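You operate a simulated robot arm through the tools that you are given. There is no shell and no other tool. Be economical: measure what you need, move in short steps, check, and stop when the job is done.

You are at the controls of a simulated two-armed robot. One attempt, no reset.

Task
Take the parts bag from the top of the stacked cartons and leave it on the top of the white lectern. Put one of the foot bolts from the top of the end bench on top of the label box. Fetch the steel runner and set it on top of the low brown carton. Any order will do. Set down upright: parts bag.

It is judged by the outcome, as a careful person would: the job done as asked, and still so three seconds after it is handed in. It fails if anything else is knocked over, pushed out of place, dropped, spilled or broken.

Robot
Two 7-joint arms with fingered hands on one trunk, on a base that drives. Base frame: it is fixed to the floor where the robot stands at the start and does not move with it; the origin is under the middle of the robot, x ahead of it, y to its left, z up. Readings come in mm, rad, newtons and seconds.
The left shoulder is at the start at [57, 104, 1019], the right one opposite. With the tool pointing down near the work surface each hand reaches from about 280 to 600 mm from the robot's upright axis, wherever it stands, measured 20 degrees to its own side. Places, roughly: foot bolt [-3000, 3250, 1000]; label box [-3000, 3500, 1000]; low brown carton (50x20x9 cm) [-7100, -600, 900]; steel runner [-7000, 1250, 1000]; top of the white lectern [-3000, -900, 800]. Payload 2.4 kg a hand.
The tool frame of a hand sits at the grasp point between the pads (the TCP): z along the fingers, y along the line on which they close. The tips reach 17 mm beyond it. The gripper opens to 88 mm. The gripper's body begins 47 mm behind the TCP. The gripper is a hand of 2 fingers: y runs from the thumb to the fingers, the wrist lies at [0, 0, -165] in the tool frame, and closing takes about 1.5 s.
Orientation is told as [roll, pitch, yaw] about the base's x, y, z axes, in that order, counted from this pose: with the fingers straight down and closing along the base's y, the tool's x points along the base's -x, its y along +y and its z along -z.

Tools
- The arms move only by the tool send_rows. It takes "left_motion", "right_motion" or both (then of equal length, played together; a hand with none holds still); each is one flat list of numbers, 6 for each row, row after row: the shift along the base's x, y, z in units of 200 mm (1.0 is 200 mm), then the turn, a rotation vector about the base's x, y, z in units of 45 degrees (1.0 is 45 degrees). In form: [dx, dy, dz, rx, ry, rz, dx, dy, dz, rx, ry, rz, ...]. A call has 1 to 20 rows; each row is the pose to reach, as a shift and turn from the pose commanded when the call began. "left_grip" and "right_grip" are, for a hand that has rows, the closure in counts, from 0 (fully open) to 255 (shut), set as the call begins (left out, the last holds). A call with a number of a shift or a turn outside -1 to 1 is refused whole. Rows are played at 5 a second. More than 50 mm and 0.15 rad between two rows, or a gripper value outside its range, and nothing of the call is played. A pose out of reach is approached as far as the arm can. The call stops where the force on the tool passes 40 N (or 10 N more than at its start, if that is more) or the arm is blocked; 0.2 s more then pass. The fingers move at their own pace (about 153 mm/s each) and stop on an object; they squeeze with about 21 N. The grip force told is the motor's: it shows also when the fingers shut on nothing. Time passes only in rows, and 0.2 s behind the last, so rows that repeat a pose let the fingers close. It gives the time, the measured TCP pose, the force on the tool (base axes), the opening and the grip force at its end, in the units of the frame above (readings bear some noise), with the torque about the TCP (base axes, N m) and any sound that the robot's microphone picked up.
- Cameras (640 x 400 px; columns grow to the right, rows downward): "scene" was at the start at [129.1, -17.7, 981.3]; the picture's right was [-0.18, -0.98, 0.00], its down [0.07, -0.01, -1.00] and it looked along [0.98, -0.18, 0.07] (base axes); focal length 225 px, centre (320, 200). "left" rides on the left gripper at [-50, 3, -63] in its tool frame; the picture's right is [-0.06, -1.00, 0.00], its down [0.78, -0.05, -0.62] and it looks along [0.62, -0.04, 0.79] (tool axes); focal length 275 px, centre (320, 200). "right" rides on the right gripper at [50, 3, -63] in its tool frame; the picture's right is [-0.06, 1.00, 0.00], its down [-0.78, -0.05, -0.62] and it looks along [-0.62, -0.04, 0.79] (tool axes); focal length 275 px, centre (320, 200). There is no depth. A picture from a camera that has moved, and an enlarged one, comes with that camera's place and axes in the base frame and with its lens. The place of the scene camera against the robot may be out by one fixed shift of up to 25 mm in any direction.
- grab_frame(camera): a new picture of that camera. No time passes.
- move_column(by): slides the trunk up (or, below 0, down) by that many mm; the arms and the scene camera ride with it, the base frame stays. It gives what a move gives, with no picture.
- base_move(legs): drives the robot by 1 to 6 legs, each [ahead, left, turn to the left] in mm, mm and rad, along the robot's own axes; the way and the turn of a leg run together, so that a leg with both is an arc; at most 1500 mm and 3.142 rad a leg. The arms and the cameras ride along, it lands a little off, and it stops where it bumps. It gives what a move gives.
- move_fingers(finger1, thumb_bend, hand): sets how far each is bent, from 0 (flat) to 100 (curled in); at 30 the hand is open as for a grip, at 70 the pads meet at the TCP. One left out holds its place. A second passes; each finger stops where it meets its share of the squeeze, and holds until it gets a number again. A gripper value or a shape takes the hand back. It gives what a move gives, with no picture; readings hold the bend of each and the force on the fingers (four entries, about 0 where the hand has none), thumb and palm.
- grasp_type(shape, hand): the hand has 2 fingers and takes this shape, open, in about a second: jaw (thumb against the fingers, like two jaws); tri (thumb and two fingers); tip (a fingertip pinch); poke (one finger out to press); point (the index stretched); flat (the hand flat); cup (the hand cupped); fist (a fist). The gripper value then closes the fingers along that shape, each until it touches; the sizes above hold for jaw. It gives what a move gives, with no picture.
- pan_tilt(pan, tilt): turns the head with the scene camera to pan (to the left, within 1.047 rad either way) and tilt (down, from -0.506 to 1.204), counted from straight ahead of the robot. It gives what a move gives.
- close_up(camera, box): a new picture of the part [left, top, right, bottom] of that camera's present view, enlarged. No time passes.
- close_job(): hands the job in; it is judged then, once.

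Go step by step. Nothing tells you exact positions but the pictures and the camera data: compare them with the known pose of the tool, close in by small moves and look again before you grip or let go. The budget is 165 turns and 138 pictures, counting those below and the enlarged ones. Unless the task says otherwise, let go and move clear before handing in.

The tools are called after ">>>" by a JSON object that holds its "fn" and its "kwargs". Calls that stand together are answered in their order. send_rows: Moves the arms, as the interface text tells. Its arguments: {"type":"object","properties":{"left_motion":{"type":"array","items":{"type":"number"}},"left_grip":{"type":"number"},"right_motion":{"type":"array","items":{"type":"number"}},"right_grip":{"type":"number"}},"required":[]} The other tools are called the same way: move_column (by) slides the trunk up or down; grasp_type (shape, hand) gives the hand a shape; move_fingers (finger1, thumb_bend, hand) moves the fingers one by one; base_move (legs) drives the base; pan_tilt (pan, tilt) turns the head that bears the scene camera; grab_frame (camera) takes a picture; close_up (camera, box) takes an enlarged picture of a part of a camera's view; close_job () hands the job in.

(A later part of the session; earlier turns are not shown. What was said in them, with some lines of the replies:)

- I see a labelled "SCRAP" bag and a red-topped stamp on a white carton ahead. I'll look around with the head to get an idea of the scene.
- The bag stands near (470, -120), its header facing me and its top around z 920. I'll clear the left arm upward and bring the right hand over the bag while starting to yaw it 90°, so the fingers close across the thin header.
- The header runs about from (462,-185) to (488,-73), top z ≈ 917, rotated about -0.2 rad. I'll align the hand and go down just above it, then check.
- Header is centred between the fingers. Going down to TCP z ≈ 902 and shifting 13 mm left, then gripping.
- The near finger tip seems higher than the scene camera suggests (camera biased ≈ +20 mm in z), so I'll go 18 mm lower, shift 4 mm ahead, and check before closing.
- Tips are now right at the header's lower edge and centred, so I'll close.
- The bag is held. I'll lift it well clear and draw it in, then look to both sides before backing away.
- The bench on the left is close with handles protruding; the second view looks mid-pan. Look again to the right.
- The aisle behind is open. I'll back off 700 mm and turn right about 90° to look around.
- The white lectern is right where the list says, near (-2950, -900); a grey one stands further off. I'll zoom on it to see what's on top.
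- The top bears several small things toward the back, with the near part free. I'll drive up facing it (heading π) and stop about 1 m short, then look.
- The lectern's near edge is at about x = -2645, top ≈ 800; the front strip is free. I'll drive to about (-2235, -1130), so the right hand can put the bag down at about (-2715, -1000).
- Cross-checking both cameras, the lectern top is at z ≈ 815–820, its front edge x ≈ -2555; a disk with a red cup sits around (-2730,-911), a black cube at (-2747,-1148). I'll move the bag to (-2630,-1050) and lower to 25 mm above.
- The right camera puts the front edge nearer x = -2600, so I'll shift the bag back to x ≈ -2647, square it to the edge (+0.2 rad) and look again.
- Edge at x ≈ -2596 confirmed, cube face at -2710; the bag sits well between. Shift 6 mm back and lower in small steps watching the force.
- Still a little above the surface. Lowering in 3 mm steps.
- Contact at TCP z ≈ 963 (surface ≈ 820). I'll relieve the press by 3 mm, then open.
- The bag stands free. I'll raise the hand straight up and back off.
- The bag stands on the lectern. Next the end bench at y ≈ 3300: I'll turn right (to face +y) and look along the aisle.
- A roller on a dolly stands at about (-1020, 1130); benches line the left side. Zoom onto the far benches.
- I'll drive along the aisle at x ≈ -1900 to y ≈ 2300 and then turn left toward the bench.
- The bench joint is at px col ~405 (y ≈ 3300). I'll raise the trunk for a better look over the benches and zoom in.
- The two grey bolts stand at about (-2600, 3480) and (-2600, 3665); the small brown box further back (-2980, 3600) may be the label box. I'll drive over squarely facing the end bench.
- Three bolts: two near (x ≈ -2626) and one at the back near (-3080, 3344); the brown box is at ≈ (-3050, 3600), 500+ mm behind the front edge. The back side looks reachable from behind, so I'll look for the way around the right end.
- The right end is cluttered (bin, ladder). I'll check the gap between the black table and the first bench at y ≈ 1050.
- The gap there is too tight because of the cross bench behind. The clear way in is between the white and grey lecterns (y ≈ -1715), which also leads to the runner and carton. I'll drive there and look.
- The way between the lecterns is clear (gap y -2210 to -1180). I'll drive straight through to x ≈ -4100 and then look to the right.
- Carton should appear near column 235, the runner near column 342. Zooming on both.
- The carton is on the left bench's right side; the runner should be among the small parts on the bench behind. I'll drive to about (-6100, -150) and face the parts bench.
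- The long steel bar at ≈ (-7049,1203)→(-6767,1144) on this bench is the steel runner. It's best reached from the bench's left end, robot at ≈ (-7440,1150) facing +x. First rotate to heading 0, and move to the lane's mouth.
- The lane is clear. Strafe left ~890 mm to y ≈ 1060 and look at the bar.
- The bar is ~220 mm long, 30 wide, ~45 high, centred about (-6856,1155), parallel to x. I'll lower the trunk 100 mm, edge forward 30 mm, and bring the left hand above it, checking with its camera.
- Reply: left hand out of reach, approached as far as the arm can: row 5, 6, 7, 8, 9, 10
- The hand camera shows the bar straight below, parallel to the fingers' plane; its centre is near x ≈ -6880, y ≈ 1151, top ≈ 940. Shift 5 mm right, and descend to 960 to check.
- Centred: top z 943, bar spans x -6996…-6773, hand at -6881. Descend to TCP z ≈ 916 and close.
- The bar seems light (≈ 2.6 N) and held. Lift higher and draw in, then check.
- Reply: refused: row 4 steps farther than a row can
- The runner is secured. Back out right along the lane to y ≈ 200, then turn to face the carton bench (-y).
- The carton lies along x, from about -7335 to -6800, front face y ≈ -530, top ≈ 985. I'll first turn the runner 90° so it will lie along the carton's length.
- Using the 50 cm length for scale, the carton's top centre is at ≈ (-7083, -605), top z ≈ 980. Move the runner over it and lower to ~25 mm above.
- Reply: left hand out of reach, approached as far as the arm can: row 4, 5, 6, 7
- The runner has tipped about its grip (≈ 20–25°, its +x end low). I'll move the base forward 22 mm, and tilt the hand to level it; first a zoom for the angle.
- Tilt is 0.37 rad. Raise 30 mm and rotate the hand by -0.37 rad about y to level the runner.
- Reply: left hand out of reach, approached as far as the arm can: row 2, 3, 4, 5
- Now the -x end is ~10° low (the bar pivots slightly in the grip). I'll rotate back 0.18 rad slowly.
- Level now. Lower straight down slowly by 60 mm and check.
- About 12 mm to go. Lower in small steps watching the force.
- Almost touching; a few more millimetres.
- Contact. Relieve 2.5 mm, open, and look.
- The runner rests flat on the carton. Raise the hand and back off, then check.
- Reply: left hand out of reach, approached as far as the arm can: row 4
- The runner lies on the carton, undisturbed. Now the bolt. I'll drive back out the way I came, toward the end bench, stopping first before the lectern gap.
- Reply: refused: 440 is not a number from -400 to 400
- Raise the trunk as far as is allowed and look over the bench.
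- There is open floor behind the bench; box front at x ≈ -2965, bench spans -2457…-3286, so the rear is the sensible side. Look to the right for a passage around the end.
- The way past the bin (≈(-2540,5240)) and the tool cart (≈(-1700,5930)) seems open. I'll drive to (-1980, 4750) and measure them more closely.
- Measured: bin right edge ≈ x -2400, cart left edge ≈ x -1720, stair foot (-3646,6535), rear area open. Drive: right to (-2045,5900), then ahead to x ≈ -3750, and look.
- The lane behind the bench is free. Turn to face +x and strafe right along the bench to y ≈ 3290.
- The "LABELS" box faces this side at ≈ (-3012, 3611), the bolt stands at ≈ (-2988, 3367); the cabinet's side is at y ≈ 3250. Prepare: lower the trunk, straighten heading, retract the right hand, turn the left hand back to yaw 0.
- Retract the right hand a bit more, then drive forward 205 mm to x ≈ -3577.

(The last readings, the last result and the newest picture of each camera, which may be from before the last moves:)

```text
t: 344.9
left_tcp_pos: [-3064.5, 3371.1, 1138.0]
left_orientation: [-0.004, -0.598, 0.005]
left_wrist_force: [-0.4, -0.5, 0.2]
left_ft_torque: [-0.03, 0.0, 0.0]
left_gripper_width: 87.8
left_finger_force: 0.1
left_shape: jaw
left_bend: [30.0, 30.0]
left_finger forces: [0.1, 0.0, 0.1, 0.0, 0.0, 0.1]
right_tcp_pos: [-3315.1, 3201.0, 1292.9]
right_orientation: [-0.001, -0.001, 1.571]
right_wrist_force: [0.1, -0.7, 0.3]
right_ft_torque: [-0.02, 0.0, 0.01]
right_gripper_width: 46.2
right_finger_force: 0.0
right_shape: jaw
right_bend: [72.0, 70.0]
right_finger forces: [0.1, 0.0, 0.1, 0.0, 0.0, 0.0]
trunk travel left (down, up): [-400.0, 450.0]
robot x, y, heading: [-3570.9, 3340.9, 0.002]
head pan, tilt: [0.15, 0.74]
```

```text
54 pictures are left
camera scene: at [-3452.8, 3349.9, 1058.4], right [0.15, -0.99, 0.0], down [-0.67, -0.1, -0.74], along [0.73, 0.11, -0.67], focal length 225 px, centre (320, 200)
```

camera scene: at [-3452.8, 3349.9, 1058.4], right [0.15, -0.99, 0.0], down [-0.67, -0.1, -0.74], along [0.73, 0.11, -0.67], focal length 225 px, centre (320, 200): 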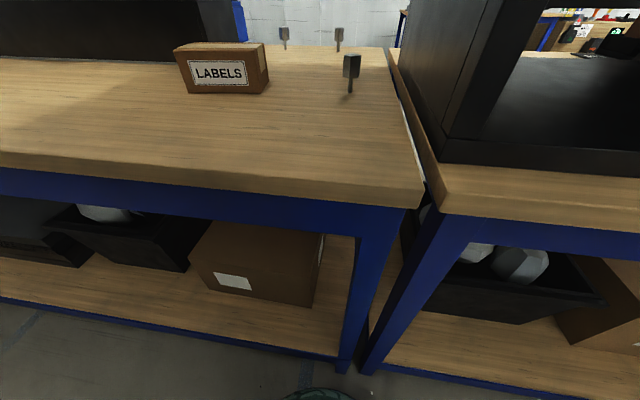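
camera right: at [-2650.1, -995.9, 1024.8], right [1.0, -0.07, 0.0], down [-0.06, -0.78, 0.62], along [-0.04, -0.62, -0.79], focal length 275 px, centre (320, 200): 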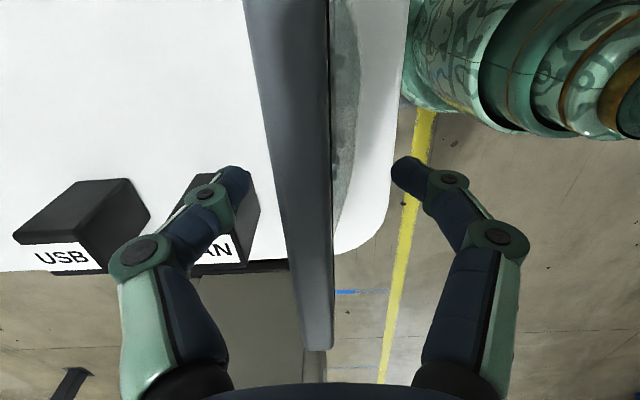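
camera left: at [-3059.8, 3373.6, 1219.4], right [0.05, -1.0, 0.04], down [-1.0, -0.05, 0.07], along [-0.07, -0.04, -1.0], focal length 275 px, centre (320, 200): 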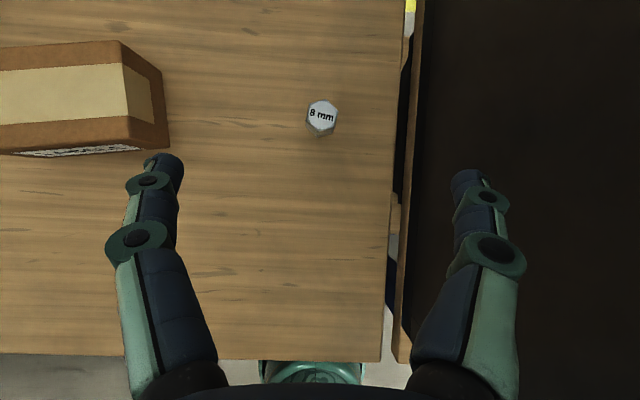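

The hand camera looks straight down: the bolt ("8 mm" hex head, ~30 mm) is at ≈ (-3001, 3365). Move above it and look again.

>>> {"fn": "send_rows", "kwargs": {"left_motion": [0.1, -0.01, -0.1, 0, 0, 0, 0.2, -0.02, -0.25, 0, 0, 0, 0.317, -0.03, -0.4, 0, 0, 0, 0.317, -0.03, -0.55, 0, 0, 0, 0.317, -0.03, -0.68, 0, 0, 0]}}

>>> {"fn": "grab_frame", "kwargs": {"camera": "left"}}

>>> {"fn": "close_up", "kwargs": {"camera": "scene", "box": [250, 0, 450, 125]}}

```text
t: 346.1
left_tcp_pos: [-3001.7, 3366.5, 1001.2]
left_orientation: [-0.003, -0.597, 0.005]
left_wrist_force: [0.3, -0.8, -1.3]
left_ft_torque: [-0.02, 0.01, 0.0]
left_gripper_width: 88.0
left_finger_force: 0.1
left_shape: jaw
left_bend: [30.0, 30.0]
left_finger forces: [0.0, 0.1, 0.0, 0.0, 0.1, 0.0]
right_tcp_pos: [-3315.7, 3200.5, 1293.0]
right_orientation: [0.0, -0.002, 1.57]
right_wrist_force: [-0.1, -0.6, 0.9]
right_ft_torque: [0.01, 0.02, 0.03]
right_gripper_width: 46.0
right_finger_force: 0.1
right_shape: jaw
right_bend: [72.0, 70.0]
right_finger forces: [0.1, 0.0, 0.0, 0.0, 0.0, 0.0]
trunk travel left (down, up): [-400.0, 450.0]
robot x, y, heading: [-3574.7, 3342.5, 0.004]
head pan, tilt: [0.15, 0.74]
```

```text
53 pictures are left
camera left: at [-2996.4, 3369.4, 1082.8], right [0.05, -1.0, 0.04], down [-1.0, -0.05, 0.07], along [-0.07, -0.04, -1.0], focal length 275 px, centre (320, 200)
```

left: 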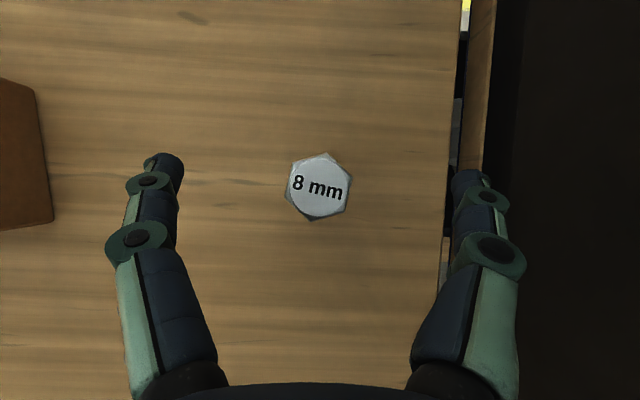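

```text
3.20 times, centred on (350, 62) of scene
camera zoom: at [-3452.9, 3350.0, 1058.4], right [0.15, -0.99, 0.0], down [-0.67, -0.1, -0.74], along [0.73, 0.11, -0.67], focal length 720 px, centre (224, 640)
```

zoom: 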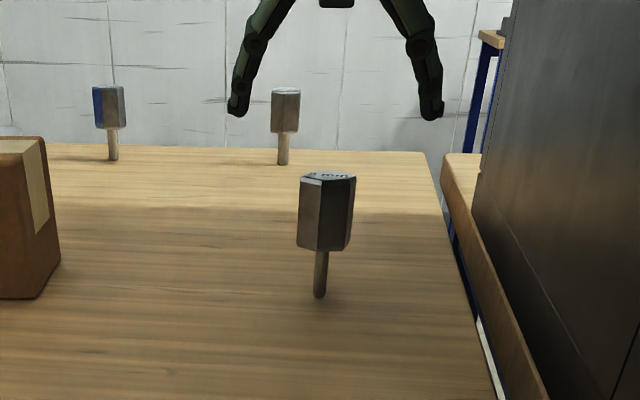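

Bolt centre (-2999, 3365), head top z ≈ 953. Descend so the pads meet the middle of the head, then close.

>>> {"fn": "send_rows", "kwargs": {"left_motion": [0.01, -0.008, -0.1, 0, 0, 0, 0.01, -0.008, -0.2, 0, 0, 0, 0.01, -0.008, -0.3, 0, 0, 0, 0.01, -0.008, -0.345, 0, 0, 0]}}

>>> {"fn": "grab_frame", "kwargs": {"camera": "left"}}

>>> {"fn": "close_up", "kwargs": {"camera": "scene", "box": [250, 0, 450, 125]}}

```text
t: 347.1
left_tcp_pos: [-3000.4, 3365.5, 931.5]
left_orientation: [-0.003, -0.598, 0.006]
left_wrist_force: [0.1, 0.5, 0.3]
left_ft_torque: [0.01, 0.01, 0.04]
left_gripper_width: 88.0
left_finger_force: 0.1
left_shape: jaw
left_bend: [30.0, 30.0]
left_finger forces: [0.0, 0.0, 0.0, 0.0, 0.0, 0.0]
right_tcp_pos: [-3315.4, 3201.0, 1292.9]
right_orientation: [0.0, -0.002, 1.57]
right_wrist_force: [0.6, -0.6, -0.5]
right_ft_torque: [0.03, 0.0, 0.0]
right_gripper_width: 46.0
right_finger_force: 0.0
right_shape: jaw
right_bend: [72.0, 70.0]
right_finger forces: [0.0, 0.1, 0.0, 0.0, 0.0, 0.1]
trunk travel left (down, up): [-400.0, 450.0]
robot x, y, heading: [-3573.2, 3337.6, 0.002]
head pan, tilt: [0.15, 0.74]
```

```text
51 pictures are left
camera left: at [-2994.1, 3367.2, 1013.2], right [0.05, -1.0, 0.04], down [-1.0, -0.05, 0.07], along [-0.07, -0.04, -1.0], focal length 275 px, centre (320, 200)
```

left: 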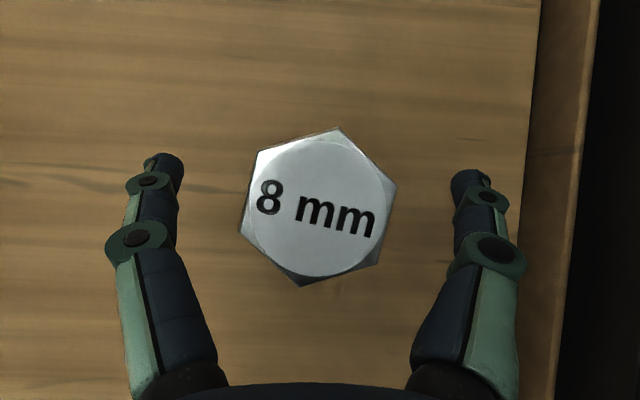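

```text
3.20 times, centred on (350, 62) of scene
camera zoom: at [-3452.9, 3349.9, 1058.4], right [0.15, -0.99, 0.0], down [-0.67, -0.1, -0.74], along [0.73, 0.11, -0.67], focal length 720 px, centre (224, 640)
```

zoom: 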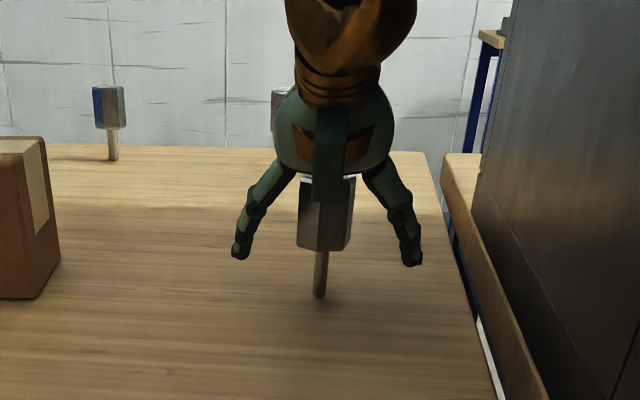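

Well centred; the hex flats are turned ~0.2 rad, so I'll yaw the hand -0.2 rad to match and then close and lift slightly.

>>> {"fn": "send_rows", "kwargs": {"left_motion": [0, 0, 0, 0, 0, -0.08, 0, 0, 0, 0, 0, -0.16, 0, 0, 0, 0, 0, -0.25, 0, 0, 0, 0, 0, -0.25]}}

>>> {"fn": "send_rows", "kwargs": {"left_motion": [0, 0, 0, 0, 0, 0, 0, 0, 0, 0, 0, 0, 0, 0, 0, 0, 0, 0, 0, 0, 0, 0, 0, 0, 0, 0, 0, 0, 0, 0, 0, 0, 0, 0, 0, 0, 0, 0, 0, 0, 0, 0, 0, 0, 0, 0, 0, 0], "left_grip": 255}}

>>> {"fn": "send_rows", "kwargs": {"left_motion": [0, 0, 0.05, 0, 0, 0, 0, 0, 0.1, 0, 0, 0, 0, 0, 0.15, 0, 0, 0, 0, 0, 0.2, 0, 0, 0]}}

>>> {"fn": "close_up", "kwargs": {"camera": "scene", "box": [250, 0, 450, 125]}}

>>> {"fn": "grab_frame", "kwargs": {"camera": "left"}}

```text
t: 348.1
left_tcp_pos: [-3000.3, 3364.4, 932.0]
left_orientation: [-0.002, -0.597, -0.193]
left_wrist_force: [0.5, -0.3, 0.4]
left_ft_torque: [0.0, 0.0, 0.02]
left_gripper_width: 87.6
left_finger_force: 0.0
left_shape: jaw
left_bend: [30.0, 30.0]
left_finger forces: [0.0, 0.0, 0.0, 0.0, 0.0, 0.1]
right_tcp_pos: [-3315.8, 3200.8, 1292.0]
right_orientation: [-0.001, -0.001, 1.569]
right_wrist_force: [-0.4, -0.8, 1.2]
right_ft_torque: [0.0, 0.0, -0.01]
right_gripper_width: 46.4
right_finger_force: 0.1
right_shape: jaw
right_bend: [72.0, 70.0]
right_finger forces: [0.1, 0.0, 0.0, 0.0, 0.0, 0.1]
trunk travel left (down, up): [-400.0, 450.0]
robot x, y, heading: [-3573.1, 3336.4, 0.009]
head pan, tilt: [0.15, 0.74]
```

```text
t: 349.9
left_tcp_pos: [-2999.1, 3363.2, 932.3]
left_orientation: [-0.005, -0.597, -0.193]
left_wrist_force: [0.1, 0.5, -0.6]
left_ft_torque: [0.0, -0.02, 0.02]
left_gripper_width: 6.4
left_finger_force: 20.9
left_shape: jaw
left_bend: [74.0, 75.0]
left_finger forces: [12.3, 0.0, 0.1, 0.1, 18.9, 0.0]
right_tcp_pos: [-3315.7, 3200.4, 1291.3]
right_orientation: [0.001, -0.004, 1.569]
right_wrist_force: [0.7, -0.5, -0.2]
right_ft_torque: [-0.05, 0.02, -0.01]
right_gripper_width: 46.0
right_finger_force: 0.0
right_shape: jaw
right_bend: [72.0, 70.0]
right_finger forces: [0.0, 0.0, 0.0, 0.0, 0.1, 0.0]
trunk travel left (down, up): [-400.0, 450.0]
robot x, y, heading: [-3574.3, 3339.9, 0.007]
head pan, tilt: [0.15, 0.74]
```

```text
t: 350.9
left_tcp_pos: [-2999.1, 3364.3, 972.0]
left_orientation: [-0.005, -0.596, -0.192]
left_wrist_force: [0.0, 0.2, 0.1]
left_ft_torque: [0.02, 0.01, 0.01]
left_gripper_width: 6.5
left_finger_force: 21.6
left_shape: jaw
left_bend: [74.0, 75.0]
left_finger forces: [12.2, 0.0, 0.0, 0.0, 19.0, 0.0]
right_tcp_pos: [-3315.7, 3200.2, 1292.8]
right_orientation: [0.002, -0.002, 1.569]
right_wrist_force: [0.6, 0.0, -0.3]
right_ft_torque: [0.01, 0.0, -0.01]
right_gripper_width: 46.2
right_finger_force: 0.1
right_shape: jaw
right_bend: [72.0, 70.0]
right_finger forces: [0.0, 0.0, 0.0, 0.0, 0.0, 0.1]
trunk travel left (down, up): [-400.0, 450.0]
robot x, y, heading: [-3572.4, 3340.5, 0.002]
head pan, tilt: [0.15, 0.74]
```

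```text
3.20 times, centred on (350, 62) of scene
camera zoom: at [-3452.9, 3350.0, 1058.4], right [0.15, -0.99, 0.0], down [-0.67, -0.1, -0.74], along [0.73, 0.11, -0.67], focal length 720 px, centre (224, 640)
```

zoom: 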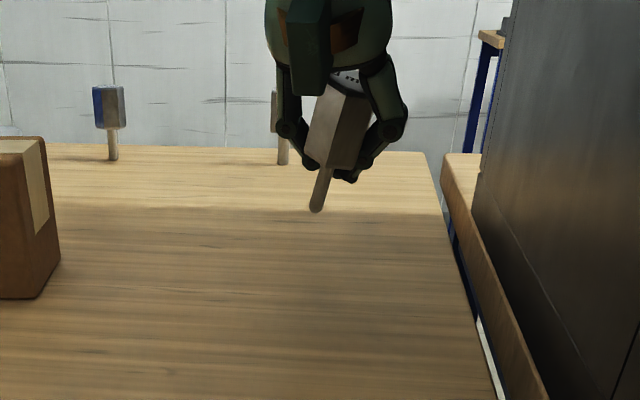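

```text
48 pictures are left
camera left: at [-2993.0, 3365.5, 1053.4], right [-0.14, -0.99, 0.04], down [-0.99, 0.14, 0.07], along [-0.08, -0.03, -1.0], focal length 275 px, centre (320, 200)
```

left: 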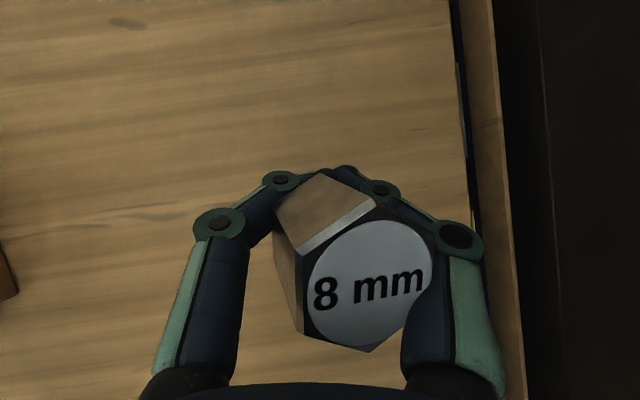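

The bolt slid inward and is held askew between the finger links. I need a close look at how it's held before doing anything else.

>>> {"fn": "close_up", "kwargs": {"camera": "left", "box": [180, 140, 500, 360]}}

>>> {"fn": "close_up", "kwargs": {"camera": "scene", "box": [320, 0, 400, 80]}}

```text
1.82 times, centred on (340, 250) of left
camera zoom: at [-2993.0, 3365.5, 1053.4], right [-0.14, -0.99, 0.04], down [-0.99, 0.14, 0.07], along [-0.08, -0.03, -1.0], focal length 500 px, centre (284, 109)
```

zoom: 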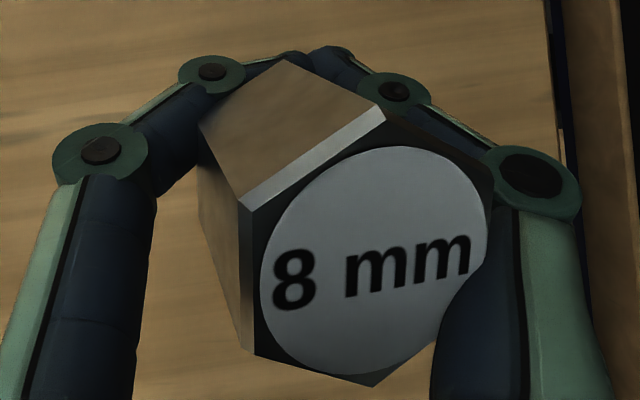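

```text
5.00 times, centred on (360, 40) of scene
camera zoom: at [-3452.9, 3350.0, 1058.4], right [0.15, -0.99, 0.0], down [-0.67, -0.1, -0.74], along [0.73, 0.11, -0.67], focal length 1125 px, centre (120, 1000)
```

zoom: 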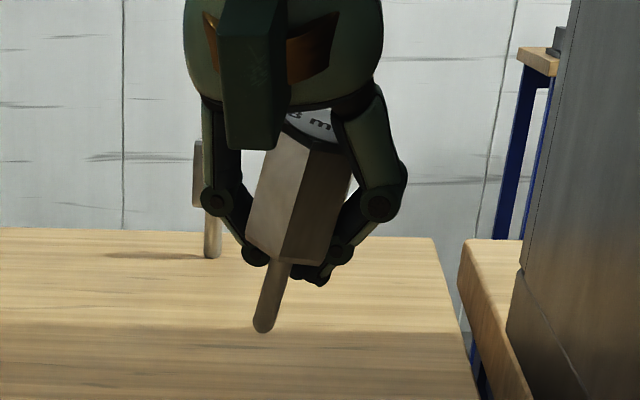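

The bolt's head is actually held firmly along the hand axis (head pinched by the distal pads, stem pointing forward/down). I'll lift, then slowly tilt the hand further so the bolt is nearly horizontal, to lay it on the box (top centre ≈ (-2988, 3628), z ≈ 955).

>>> {"fn": "send_rows", "kwargs": {"left_motion": [0, 0, 0.1, 0, 0, 0, 0, 0, 0.2, 0, 0, 0, 0, 0, 0.35, 0, 0, 0, 0, 0, 0.5, 0, 0, 0, 0, 0.15, 0.5, 0, 0, 0, 0, 0.3, 0.5, 0, 0, 0, 0, 0.5, 0.5, 0, 0, 0, 0, 0.7, 0.5, 0, 0, 0, 0, 0.9, 0.5, 0, 0, 0]}}

>>> {"fn": "send_rows", "kwargs": {"left_motion": [0, 0.05, 0, -0.016, -0.083, 0, 0, 0.1, 0, -0.032, -0.166, 0, 0, 0.15, 0, -0.048, -0.249, 0, 0, 0.2, 0, -0.064, -0.332, 0, 0, 0.25, 0, -0.08, -0.415, 0, 0, 0.3, 0, -0.096, -0.498, 0, 0, 0.35, 0, -0.112, -0.581, 0, 0, 0.4, 0, -0.128, -0.664, 0, 0, 0.44, 0, -0.144, -0.747, 0, 0, 0.44, 0, -0.16, -0.83, 0]}}

>>> {"fn": "grab_frame", "kwargs": {"camera": "scene"}}

>>> {"fn": "grab_frame", "kwargs": {"camera": "left"}}

```text
t: 352.9
left_tcp_pos: [-2999.2, 3544.5, 1073.4]
left_orientation: [-0.004, -0.596, -0.194]
left_wrist_force: [0.3, -0.9, -1.4]
left_ft_torque: [0.0, 0.01, 0.01]
left_gripper_width: 6.2
left_finger_force: 21.3
left_shape: jaw
left_bend: [74.0, 75.0]
left_finger forces: [11.0, 0.0, 0.1, 0.1, 6.1, 0.0]
right_tcp_pos: [-3315.8, 3199.7, 1293.1]
right_orientation: [-0.001, -0.003, 1.57]
right_wrist_force: [-0.8, -0.6, 0.8]
right_ft_torque: [0.04, -0.01, 0.01]
right_gripper_width: 46.1
right_finger_force: 0.0
right_shape: jaw
right_bend: [72.0, 70.0]
right_finger forces: [0.0, 0.0, 0.0, 0.0, 0.0, 0.0]
trunk travel left (down, up): [-400.0, 450.0]
robot x, y, heading: [-3572.8, 3339.5, -0.0]
head pan, tilt: [0.15, 0.74]
```

```text
t: 355.1
left_tcp_pos: [-2999.1, 3632.2, 1072.4]
left_orientation: [-0.001, -1.262, -0.196]
left_wrist_force: [0.2, -0.6, -1.5]
left_ft_torque: [0.03, 0.04, 0.0]
left_gripper_width: 6.1
left_finger_force: 21.0
left_shape: jaw
left_bend: [74.0, 75.0]
left_finger forces: [9.4, 0.0, 0.1, 0.0, 5.9, 0.0]
right_tcp_pos: [-3315.1, 3200.7, 1290.8]
right_orientation: [-0.001, -0.003, 1.569]
right_wrist_force: [0.3, -0.5, -1.0]
right_ft_torque: [-0.02, 0.0, 0.02]
right_gripper_width: 46.1
right_finger_force: 0.0
right_shape: jaw
right_bend: [72.0, 70.0]
right_finger forces: [0.0, 0.0, 0.0, 0.1, 0.1, 0.1]
trunk travel left (down, up): [-400.0, 450.0]
robot x, y, heading: [-3569.8, 3338.5, 0.003]
head pan, tilt: [0.15, 0.74]
```

```text
45 pictures are left
camera scene: at [-3452.9, 3350.1, 1058.4], right [0.15, -0.99, 0.0], down [-0.67, -0.1, -0.74], along [0.73, 0.11, -0.67], focal length 225 px, centre (320, 200)
```

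scene: 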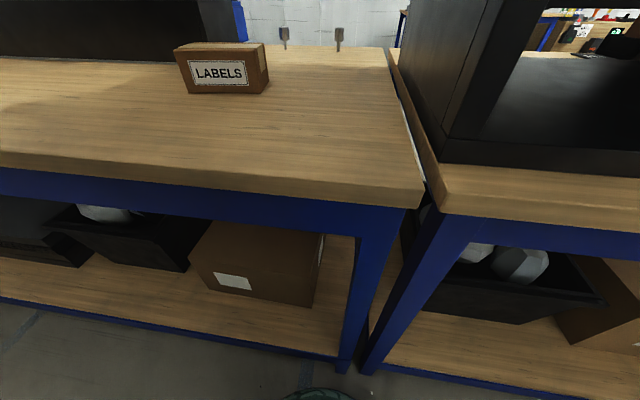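

```text
44 pictures are left
camera left: at [-3043.3, 3643.6, 1139.9], right [-0.17, -0.98, 0.06], down [-0.82, 0.11, -0.56], along [0.54, -0.15, -0.83], focal length 275 px, centre (320, 200)
```

left: 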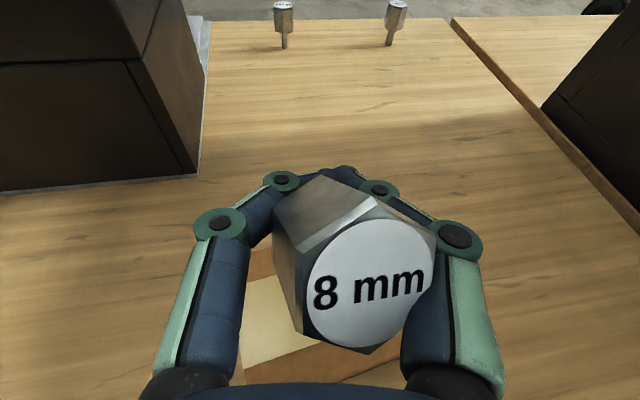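

The bolt is still held; it's tilted about 35° from vertical. Plan: touch its stem to the box top, then lower while moving back so that it pivots to lying before release. First view it from the head camera.

>>> {"fn": "pan_tilt", "kwargs": {"pan": 0.45, "tilt": 0.3}}

>>> {"fn": "pan_tilt", "kwargs": {"pan": 0.45, "tilt": 0.31}}

>>> {"fn": "close_up", "kwargs": {"camera": "scene", "box": [220, 80, 420, 205]}}

```text
t: 355.9
left_tcp_pos: [-2999.1, 3631.0, 1073.3]
left_orientation: [0.003, -1.258, -0.194]
left_wrist_force: [-0.3, 0.3, -0.2]
left_ft_torque: [0.0, -0.02, -0.01]
left_gripper_width: 6.0
left_finger_force: 21.1
left_shape: jaw
left_bend: [74.0, 75.0]
left_finger forces: [9.3, 0.0, 0.1, 0.1, 5.9, 0.0]
right_tcp_pos: [-3314.7, 3201.1, 1292.9]
right_orientation: [0.0, -0.001, 1.569]
right_wrist_force: [0.9, 0.0, -0.1]
right_ft_torque: [-0.01, 0.02, 0.02]
right_gripper_width: 46.0
right_finger_force: 0.2
right_shape: jaw
right_bend: [72.0, 70.0]
right_finger forces: [0.0, 0.1, 0.1, 0.1, 0.1, 0.1]
trunk travel left (down, up): [-400.0, 450.0]
robot x, y, heading: [-3575.6, 3338.3, 0.001]
head pan, tilt: [0.45, 0.3]
```

```text
t: 356.6
left_tcp_pos: [-3000.0, 3631.4, 1072.0]
left_orientation: [0.002, -1.26, -0.194]
left_wrist_force: [-0.4, -0.2, -0.6]
left_ft_torque: [0.01, -0.01, 0.0]
left_gripper_width: 6.0
left_finger_force: 21.2
left_shape: jaw
left_bend: [74.0, 75.0]
left_finger forces: [9.4, 0.1, 0.1, 0.0, 5.9, 0.0]
right_tcp_pos: [-3314.9, 3200.8, 1291.9]
right_orientation: [0.001, -0.003, 1.571]
right_wrist_force: [-0.9, 0.4, 0.4]
right_ft_torque: [0.0, 0.01, 0.01]
right_gripper_width: 46.1
right_finger_force: 0.1
right_shape: jaw
right_bend: [72.0, 70.0]
right_finger forces: [0.1, 0.0, 0.1, 0.0, 0.1, 0.0]
trunk travel left (down, up): [-400.0, 450.0]
robot x, y, heading: [-3572.8, 3340.3, -0.002]
head pan, tilt: [0.45, 0.311]
```

```text
3.20 times, centred on (320, 142) of scene
camera zoom: at [-3451.3, 3378.2, 1096.9], right [0.44, -0.9, 0.0], down [-0.28, -0.13, -0.95], along [0.86, 0.42, -0.31], focal length 720 px, centre (320, 384)
```

zoom: 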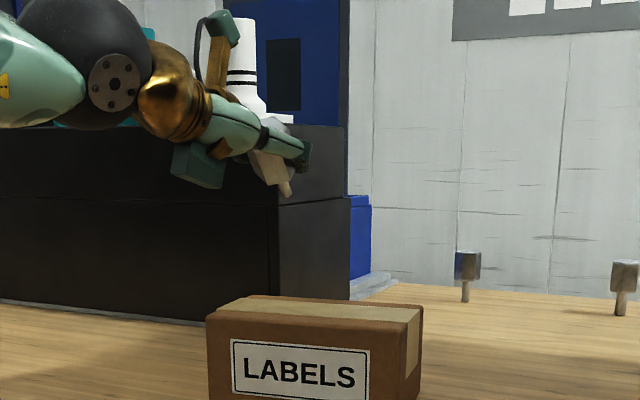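

>>> {"fn": "close_up", "kwargs": {"camera": "scene", "box": [270, 100, 350, 150]}}

```text
8.00 times, centred on (310, 125) of scene
camera zoom: at [-3451.3, 3378.2, 1096.9], right [0.44, -0.9, 0.0], down [-0.28, -0.13, -0.95], along [0.86, 0.42, -0.31], focal length 1800 px, centre (400, 800)
```

zoom: 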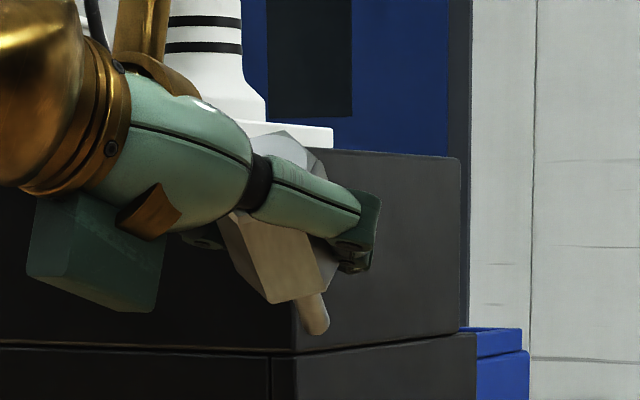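

The side view confirms the bolt's stem end is ~29 mm below TCP level, tilted forward ~40°. Shift 30 mm forward and lower 70 mm, then look.

>>> {"fn": "send_rows", "kwargs": {"left_motion": [0.05, 0, 0, 0, 0, 0, 0.1, 0, -0.04, 0, 0, 0, 0.15, 0, -0.1, 0, 0, 0, 0.15, 0, -0.17, 0, 0, 0, 0.15, 0, -0.24, 0, 0, 0, 0.15, 0, -0.3, 0, 0, 0, 0.15, 0, -0.35, 0, 0, 0]}}

>>> {"fn": "close_up", "kwargs": {"camera": "scene", "box": [260, 110, 380, 210]}}

>>> {"fn": "grab_frame", "kwargs": {"camera": "left"}}

```text
t: 358.1
left_tcp_pos: [-2968.7, 3631.5, 1001.0]
left_orientation: [0.002, -1.259, -0.198]
left_wrist_force: [0.0, -0.7, 0.1]
left_ft_torque: [-0.01, -0.02, 0.0]
left_gripper_width: 6.0
left_finger_force: 21.1
left_shape: jaw
left_bend: [74.0, 75.0]
left_finger forces: [9.2, 0.0, 0.0, 0.0, 5.9, 0.0]
right_tcp_pos: [-3315.7, 3201.2, 1293.2]
right_orientation: [-0.001, -0.003, 1.569]
right_wrist_force: [0.3, -0.8, -0.3]
right_ft_torque: [0.0, -0.01, 0.01]
right_gripper_width: 46.1
right_finger_force: 0.0
right_shape: jaw
right_bend: [72.0, 70.0]
right_finger forces: [0.0, 0.0, 0.0, 0.0, 0.1, 0.1]
trunk travel left (down, up): [-400.0, 450.0]
robot x, y, heading: [-3572.3, 3340.5, 0.002]
head pan, tilt: [0.45, 0.311]
```

```text
4.00 times, centred on (320, 160) of scene
camera zoom: at [-3451.3, 3378.2, 1096.9], right [0.44, -0.9, 0.0], down [-0.28, -0.13, -0.95], along [0.86, 0.42, -0.31], focal length 900 px, centre (320, 360)
```

zoom: 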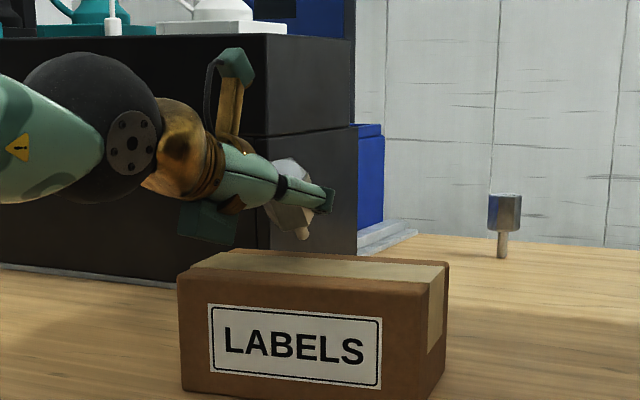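

```text
40 pictures are left
camera left: at [-3012.7, 3643.2, 1069.6], right [-0.17, -0.98, 0.06], down [-0.82, 0.11, -0.56], along [0.54, -0.15, -0.83], focal length 275 px, centre (320, 200)
```

left: 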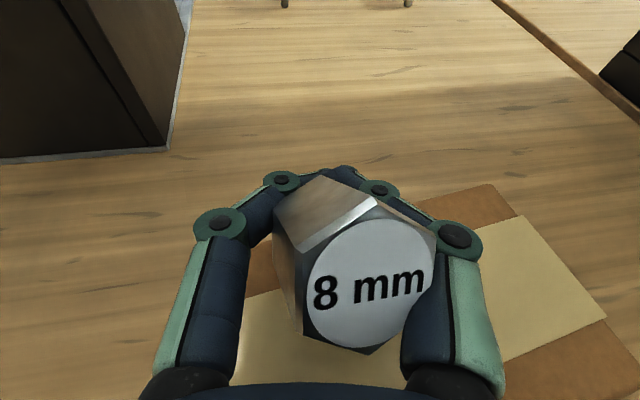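

Box top spans x -3034…-2942, y ≈ 3525…3690. The stem end is ~19 mm above it near x ≈ -2959. Shift slightly right/back, lower 14 mm, then 2 mm steps.

>>> {"fn": "send_rows", "kwargs": {"left_motion": [-0.02, -0.04, -0.02, 0, 0, 0, -0.03, -0.08, -0.045, 0, 0, 0, -0.03, -0.08, -0.07, 0, 0, 0]}}

>>> {"fn": "send_rows", "kwargs": {"left_motion": [0, 0, -0.01, 0, 0, 0, 0, 0, -0.02, 0, 0, 0]}}

>>> {"fn": "close_up", "kwargs": {"camera": "scene", "box": [260, 130, 380, 205]}}

```text
t: 358.9
left_tcp_pos: [-2976.4, 3616.2, 991.0]
left_orientation: [0.003, -1.268, -0.2]
left_wrist_force: [-2.1, 1.7, 12.7]
left_ft_torque: [0.12, -0.21, -0.02]
left_gripper_width: 6.1
left_finger_force: 20.8
left_shape: jaw
left_bend: [74.0, 75.0]
left_finger forces: [11.3, 0.0, 0.1, 0.0, 13.1, 0.0]
right_tcp_pos: [-3317.1, 3201.0, 1292.7]
right_orientation: [-0.002, -0.003, 1.569]
right_wrist_force: [0.2, 0.1, 0.2]
right_ft_torque: [-0.02, 0.0, -0.02]
right_gripper_width: 46.2
right_finger_force: 0.1
right_shape: jaw
right_bend: [72.0, 70.0]
right_finger forces: [0.0, 0.0, 0.0, 0.0, 0.1, 0.1]
trunk travel left (down, up): [-400.0, 450.0]
robot x, y, heading: [-3570.4, 3340.7, 0.006]
head pan, tilt: [0.45, 0.311]
```

```text
t: 359.6
left_tcp_pos: [-2976.6, 3615.4, 987.7]
left_orientation: [0.005, -1.269, -0.2]
left_wrist_force: [-1.6, 1.8, 23.1]
left_ft_torque: [0.17, -0.34, -0.01]
left_gripper_width: 6.0
left_finger_force: 21.1
left_shape: jaw
left_bend: [74.0, 75.0]
left_finger forces: [9.6, 0.0, 0.1, 0.0, 17.6, 0.0]
right_tcp_pos: [-3318.6, 3199.6, 1292.9]
right_orientation: [-0.002, -0.002, 1.57]
right_wrist_force: [-0.6, 0.0, -0.2]
right_ft_torque: [0.02, 0.03, -0.01]
right_gripper_width: 46.0
right_finger_force: 0.0
right_shape: jaw
right_bend: [72.0, 70.0]
right_finger forces: [0.1, 0.0, 0.1, 0.1, 0.1, 0.0]
trunk travel left (down, up): [-400.0, 450.0]
robot x, y, heading: [-3572.9, 3341.1, 0.0]
head pan, tilt: [0.45, 0.311]
```

```text
5.33 times, centred on (320, 168) of scene
camera zoom: at [-3453.4, 3377.5, 1097.4], right [0.44, -0.9, 0.0], down [-0.27, -0.13, -0.95], along [0.86, 0.42, -0.3], focal length 1200 px, centre (320, 373)
```

zoom: 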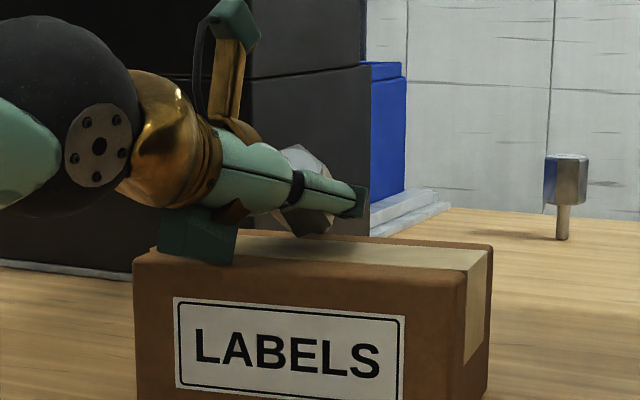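

The stem end touches the box (at ≈ (-2961, 3622)); the bolt doesn't pivot under load. I'll relieve the press, shift 8 mm forward, and settle in light contact, then loosen the fingers gradually so it lies down inside the cage of the fingers.

>>> {"fn": "send_rows", "kwargs": {"left_motion": [0, 0, 0.03, 0, 0, 0, 0.04, 0, 0.03, 0, 0, 0, 0.04, 0, 0.02, 0, 0, 0, 0.04, 0, 0.013, 0, 0, 0]}}

>>> {"fn": "close_up", "kwargs": {"camera": "scene", "box": [280, 140, 360, 190]}}

```text
t: 360.6
left_tcp_pos: [-2968.1, 3615.3, 989.9]
left_orientation: [0.004, -1.264, -0.197]
left_wrist_force: [0.0, 3.2, 12.6]
left_ft_torque: [0.14, -0.22, 0.01]
left_gripper_width: 6.2
left_finger_force: 21.0
left_shape: jaw
left_bend: [74.0, 75.0]
left_finger forces: [10.6, 0.0, 0.0, 0.1, 14.7, 0.1]
right_tcp_pos: [-3317.5, 3201.1, 1292.4]
right_orientation: [-0.002, -0.001, 1.569]
right_wrist_force: [0.2, -0.6, 0.0]
right_ft_torque: [0.01, 0.0, 0.03]
right_gripper_width: 46.2
right_finger_force: 0.0
right_shape: jaw
right_bend: [72.0, 70.0]
right_finger forces: [0.0, 0.0, 0.1, 0.0, 0.0, 0.1]
trunk travel left (down, up): [-400.0, 450.0]
robot x, y, heading: [-3571.7, 3338.6, -0.0]
head pan, tilt: [0.45, 0.311]
```

```text
8.00 times, centred on (320, 165) of scene
camera zoom: at [-3452.4, 3378.0, 1097.1], right [0.44, -0.9, 0.0], down [-0.27, -0.13, -0.95], along [0.86, 0.42, -0.3], focal length 1800 px, centre (320, 480)
```

zoom: 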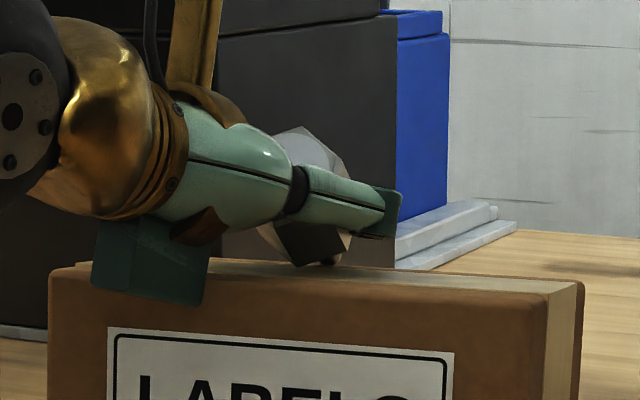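

Light contact with the stem end at x ≈ -2951. Now loosen gradually.

>>> {"fn": "send_rows", "kwargs": {"left_motion": [0, 0, 0.007, 0, 0, 0, 0, 0, 0.007, 0, 0, 0], "left_grip": 238}}

>>> {"fn": "send_rows", "kwargs": {"left_motion": [0, 0, 0, 0, 0, 0, 0, 0, 0, 0, 0, 0], "left_grip": 232}}

>>> {"fn": "close_up", "kwargs": {"camera": "scene", "box": [280, 140, 360, 190]}}

```text
t: 361.1
left_tcp_pos: [-2968.5, 3613.8, 986.3]
left_orientation: [0.003, -1.256, -0.197]
left_wrist_force: [-1.1, -0.9, 3.5]
left_ft_torque: [0.02, -0.08, 0.01]
left_gripper_width: 6.2
left_finger_force: 0.1
left_shape: jaw
left_bend: [73.0, 70.0]
left_finger forces: [6.1, 0.0, 0.1, 0.1, 1.1, 0.0]
right_tcp_pos: [-3315.8, 3199.8, 1292.1]
right_orientation: [0.0, 0.001, 1.57]
right_wrist_force: [0.0, -0.3, -0.6]
right_ft_torque: [0.02, 0.03, -0.01]
right_gripper_width: 46.2
right_finger_force: 0.0
right_shape: jaw
right_bend: [72.0, 70.0]
right_finger forces: [0.0, 0.0, 0.1, 0.1, 0.0, 0.1]
trunk travel left (down, up): [-400.0, 450.0]
robot x, y, heading: [-3574.9, 3337.8, 0.001]
head pan, tilt: [0.45, 0.311]
```

```text
t: 361.8
left_tcp_pos: [-2966.8, 3615.8, 988.1]
left_orientation: [0.001, -1.26, -0.196]
left_wrist_force: [-0.3, 0.1, 0.7]
left_ft_torque: [0.0, 0.01, 0.05]
left_gripper_width: 7.7
left_finger_force: 0.1
left_shape: jaw
left_bend: [72.0, 70.0]
left_finger forces: [0.2, 0.0, 0.0, 0.0, 0.1, 0.0]
right_tcp_pos: [-3316.4, 3200.6, 1293.5]
right_orientation: [0.0, -0.002, 1.569]
right_wrist_force: [0.4, -0.8, 0.4]
right_ft_torque: [0.01, -0.02, 0.01]
right_gripper_width: 45.8
right_finger_force: 0.0
right_shape: jaw
right_bend: [72.0, 70.0]
right_finger forces: [0.0, 0.0, 0.0, 0.0, 0.0, 0.0]
trunk travel left (down, up): [-400.0, 450.0]
robot x, y, heading: [-3572.4, 3339.0, 0.004]
head pan, tilt: [0.45, 0.311]
```

```text
8.00 times, centred on (320, 165) of scene
camera zoom: at [-3451.4, 3378.2, 1096.9], right [0.44, -0.9, 0.0], down [-0.28, -0.13, -0.95], along [0.86, 0.42, -0.31], focal length 1800 px, centre (320, 480)
```

zoom: 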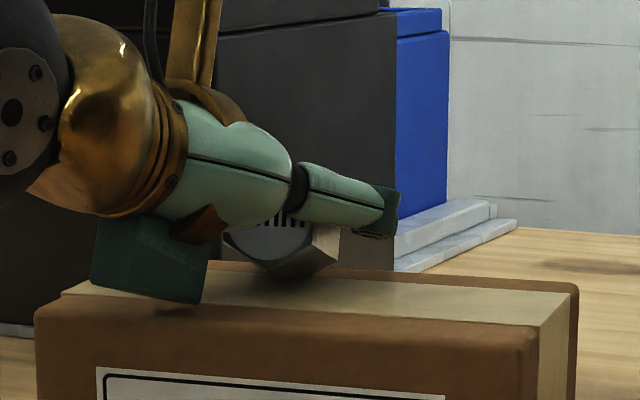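

The bolt has settled lying on the box top. Open wider and check with the hand camera.

>>> {"fn": "send_rows", "kwargs": {"left_motion": [0, 0, 0, 0, 0, 0, 0, 0, 0, 0, 0, 0, 0, 0, 0, 0, 0, 0, 0, 0, 0, 0, 0, 0], "left_grip": 60}}

>>> {"fn": "grab_frame", "kwargs": {"camera": "left"}}

>>> {"fn": "close_up", "kwargs": {"camera": "scene", "box": [280, 140, 360, 190]}}

```text
t: 362.8
left_tcp_pos: [-2966.8, 3615.5, 988.1]
left_orientation: [0.002, -1.258, -0.195]
left_wrist_force: [0.6, 0.2, 0.9]
left_ft_torque: [0.01, 0.0, 0.01]
left_gripper_width: 67.1
left_finger_force: 0.0
left_shape: jaw
left_bend: [63.0, 59.0]
left_finger forces: [0.1, 0.0, 0.1, 0.0, 0.0, 0.1]
right_tcp_pos: [-3315.0, 3200.8, 1291.7]
right_orientation: [0.0, 0.0, 1.568]
right_wrist_force: [0.5, -0.4, -0.8]
right_ft_torque: [0.01, -0.02, -0.03]
right_gripper_width: 46.1
right_finger_force: 0.0
right_shape: jaw
right_bend: [72.0, 70.0]
right_finger forces: [0.0, 0.0, 0.1, 0.0, 0.1, 0.0]
trunk travel left (down, up): [-400.0, 450.0]
robot x, y, heading: [-3571.0, 3340.4, 0.001]
head pan, tilt: [0.45, 0.311]
```

```text
36 pictures are left
camera left: at [-3011.1, 3627.3, 1056.1], right [-0.17, -0.98, 0.06], down [-0.82, 0.11, -0.56], along [0.54, -0.15, -0.83], focal length 275 px, centre (320, 200)
```

left: 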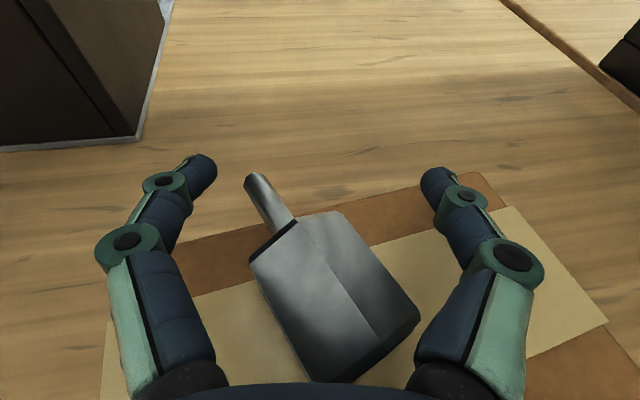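

```text
8.00 times, centred on (320, 165) of scene
camera zoom: at [-3451.4, 3378.2, 1096.9], right [0.44, -0.9, 0.0], down [-0.28, -0.13, -0.95], along [0.86, 0.42, -0.31], focal length 1800 px, centre (320, 480)
```

zoom: 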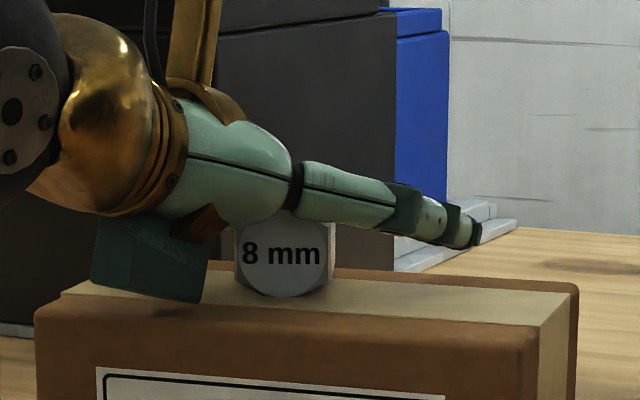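

The bolt lies stably on the box, fully on its top. Lift straight up, then back off.

>>> {"fn": "send_rows", "kwargs": {"left_motion": [0, 0, 0.05, 0, 0, 0, 0, 0, 0.15, 0, 0, 0, 0, 0, 0.3, 0, 0, 0, 0, 0, 0.5, 0, 0, 0, 0, 0, 0.7, 0, 0, 0, -0.15, 0, 0.75, 0, 0, 0, -0.35, 0, 0.75, 0, 0, 0, -0.55, 0, 0.75, 0, 0, 0]}}

>>> {"fn": "base_move", "kwargs": {"legs": [[-250, 0, 0]]}}

>>> {"fn": "grab_frame", "kwargs": {"camera": "scene"}}

>>> {"fn": "close_up", "kwargs": {"camera": "scene", "box": [240, 100, 400, 200]}}

```text
t: 364.6
left_tcp_pos: [-3076.7, 3616.5, 1137.7]
left_orientation: [0.0, -1.26, -0.194]
left_wrist_force: [-0.3, 0.0, -0.5]
left_ft_torque: [0.01, 0.02, 0.02]
left_gripper_width: 67.3
left_finger_force: 0.1
left_shape: jaw
left_bend: [62.0, 59.0]
left_finger forces: [0.0, 0.1, 0.1, 0.0, 0.0, 0.0]
right_tcp_pos: [-3316.9, 3201.2, 1292.7]
right_orientation: [0.001, -0.002, 1.569]
right_wrist_force: [0.6, -0.8, -0.1]
right_ft_torque: [0.0, -0.02, -0.03]
right_gripper_width: 46.1
right_finger_force: 0.1
right_shape: jaw
right_bend: [72.0, 70.0]
right_finger forces: [0.0, 0.1, 0.1, 0.0, 0.0, 0.0]
trunk travel left (down, up): [-400.0, 450.0]
robot x, y, heading: [-3573.1, 3342.9, 0.001]
head pan, tilt: [0.45, 0.311]
```

```text
t: 366.4
left_tcp_pos: [-3328.3, 3615.7, 1137.6]
left_orientation: [0.002, -1.263, -0.195]
left_wrist_force: [0.1, -0.5, -0.3]
left_ft_torque: [-0.01, -0.03, -0.02]
left_gripper_width: 67.2
left_finger_force: 0.1
left_shape: jaw
left_bend: [62.0, 59.0]
left_finger forces: [0.0, 0.0, 0.0, 0.0, 0.0, 0.0]
right_tcp_pos: [-3567.3, 3200.7, 1290.6]
right_orientation: [-0.001, -0.002, 1.569]
right_wrist_force: [0.2, -0.5, -0.2]
right_ft_torque: [-0.04, -0.02, -0.02]
right_gripper_width: 46.3
right_finger_force: 0.0
right_shape: jaw
right_bend: [72.0, 70.0]
right_finger forces: [0.0, 0.0, 0.0, 0.0, 0.0, 0.0]
trunk travel left (down, up): [-400.0, 450.0]
robot x, y, heading: [-3823.4, 3338.8, 0.002]
head pan, tilt: [0.45, 0.311]
```

```text
34 pictures are left
camera scene: at [-3703.0, 3377.5, 1097.0], right [0.44, -0.9, 0.0], down [-0.27, -0.13, -0.95], along [0.86, 0.42, -0.31], focal length 225 px, centre (320, 200)
```

scene: 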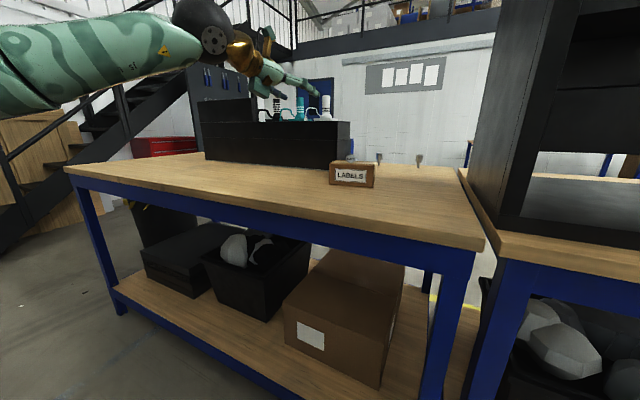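

```text
4.00 times, centred on (320, 150) of scene
camera zoom: at [-3703.0, 3377.5, 1097.0], right [0.44, -0.9, 0.0], down [-0.27, -0.13, -0.95], along [0.86, 0.42, -0.31], focal length 900 px, centre (320, 400)
```

zoom: 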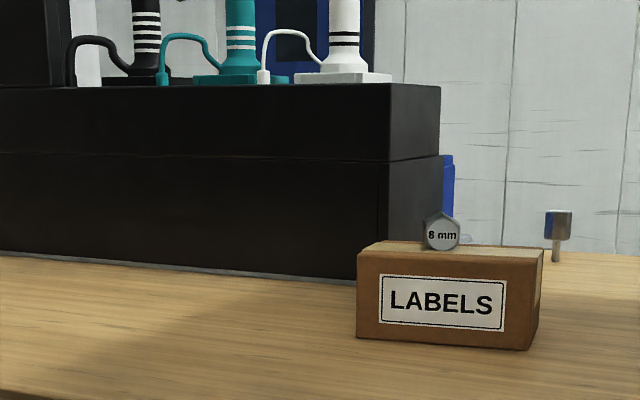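

The bolt lies on top of the label box, the runner is on the low brown carton, and the parts bag stands on the white lectern; both hands are clear. Handing in.

>>> {"fn": "close_job", "kwargs": {}}

```text
The job is handed in.
```

All three jobs are done and handed in:

- **Parts bag:** it stands upright on the white lectern.
- **Foot bolt:** one bolt is on top of the label box. It lies on its side, because it turned in the grip when I picked it up.
- **Steel runner:** it lies flat on the low brown carton.

I saw nothing else knocked over or moved, and both hands were clear when I handed in.
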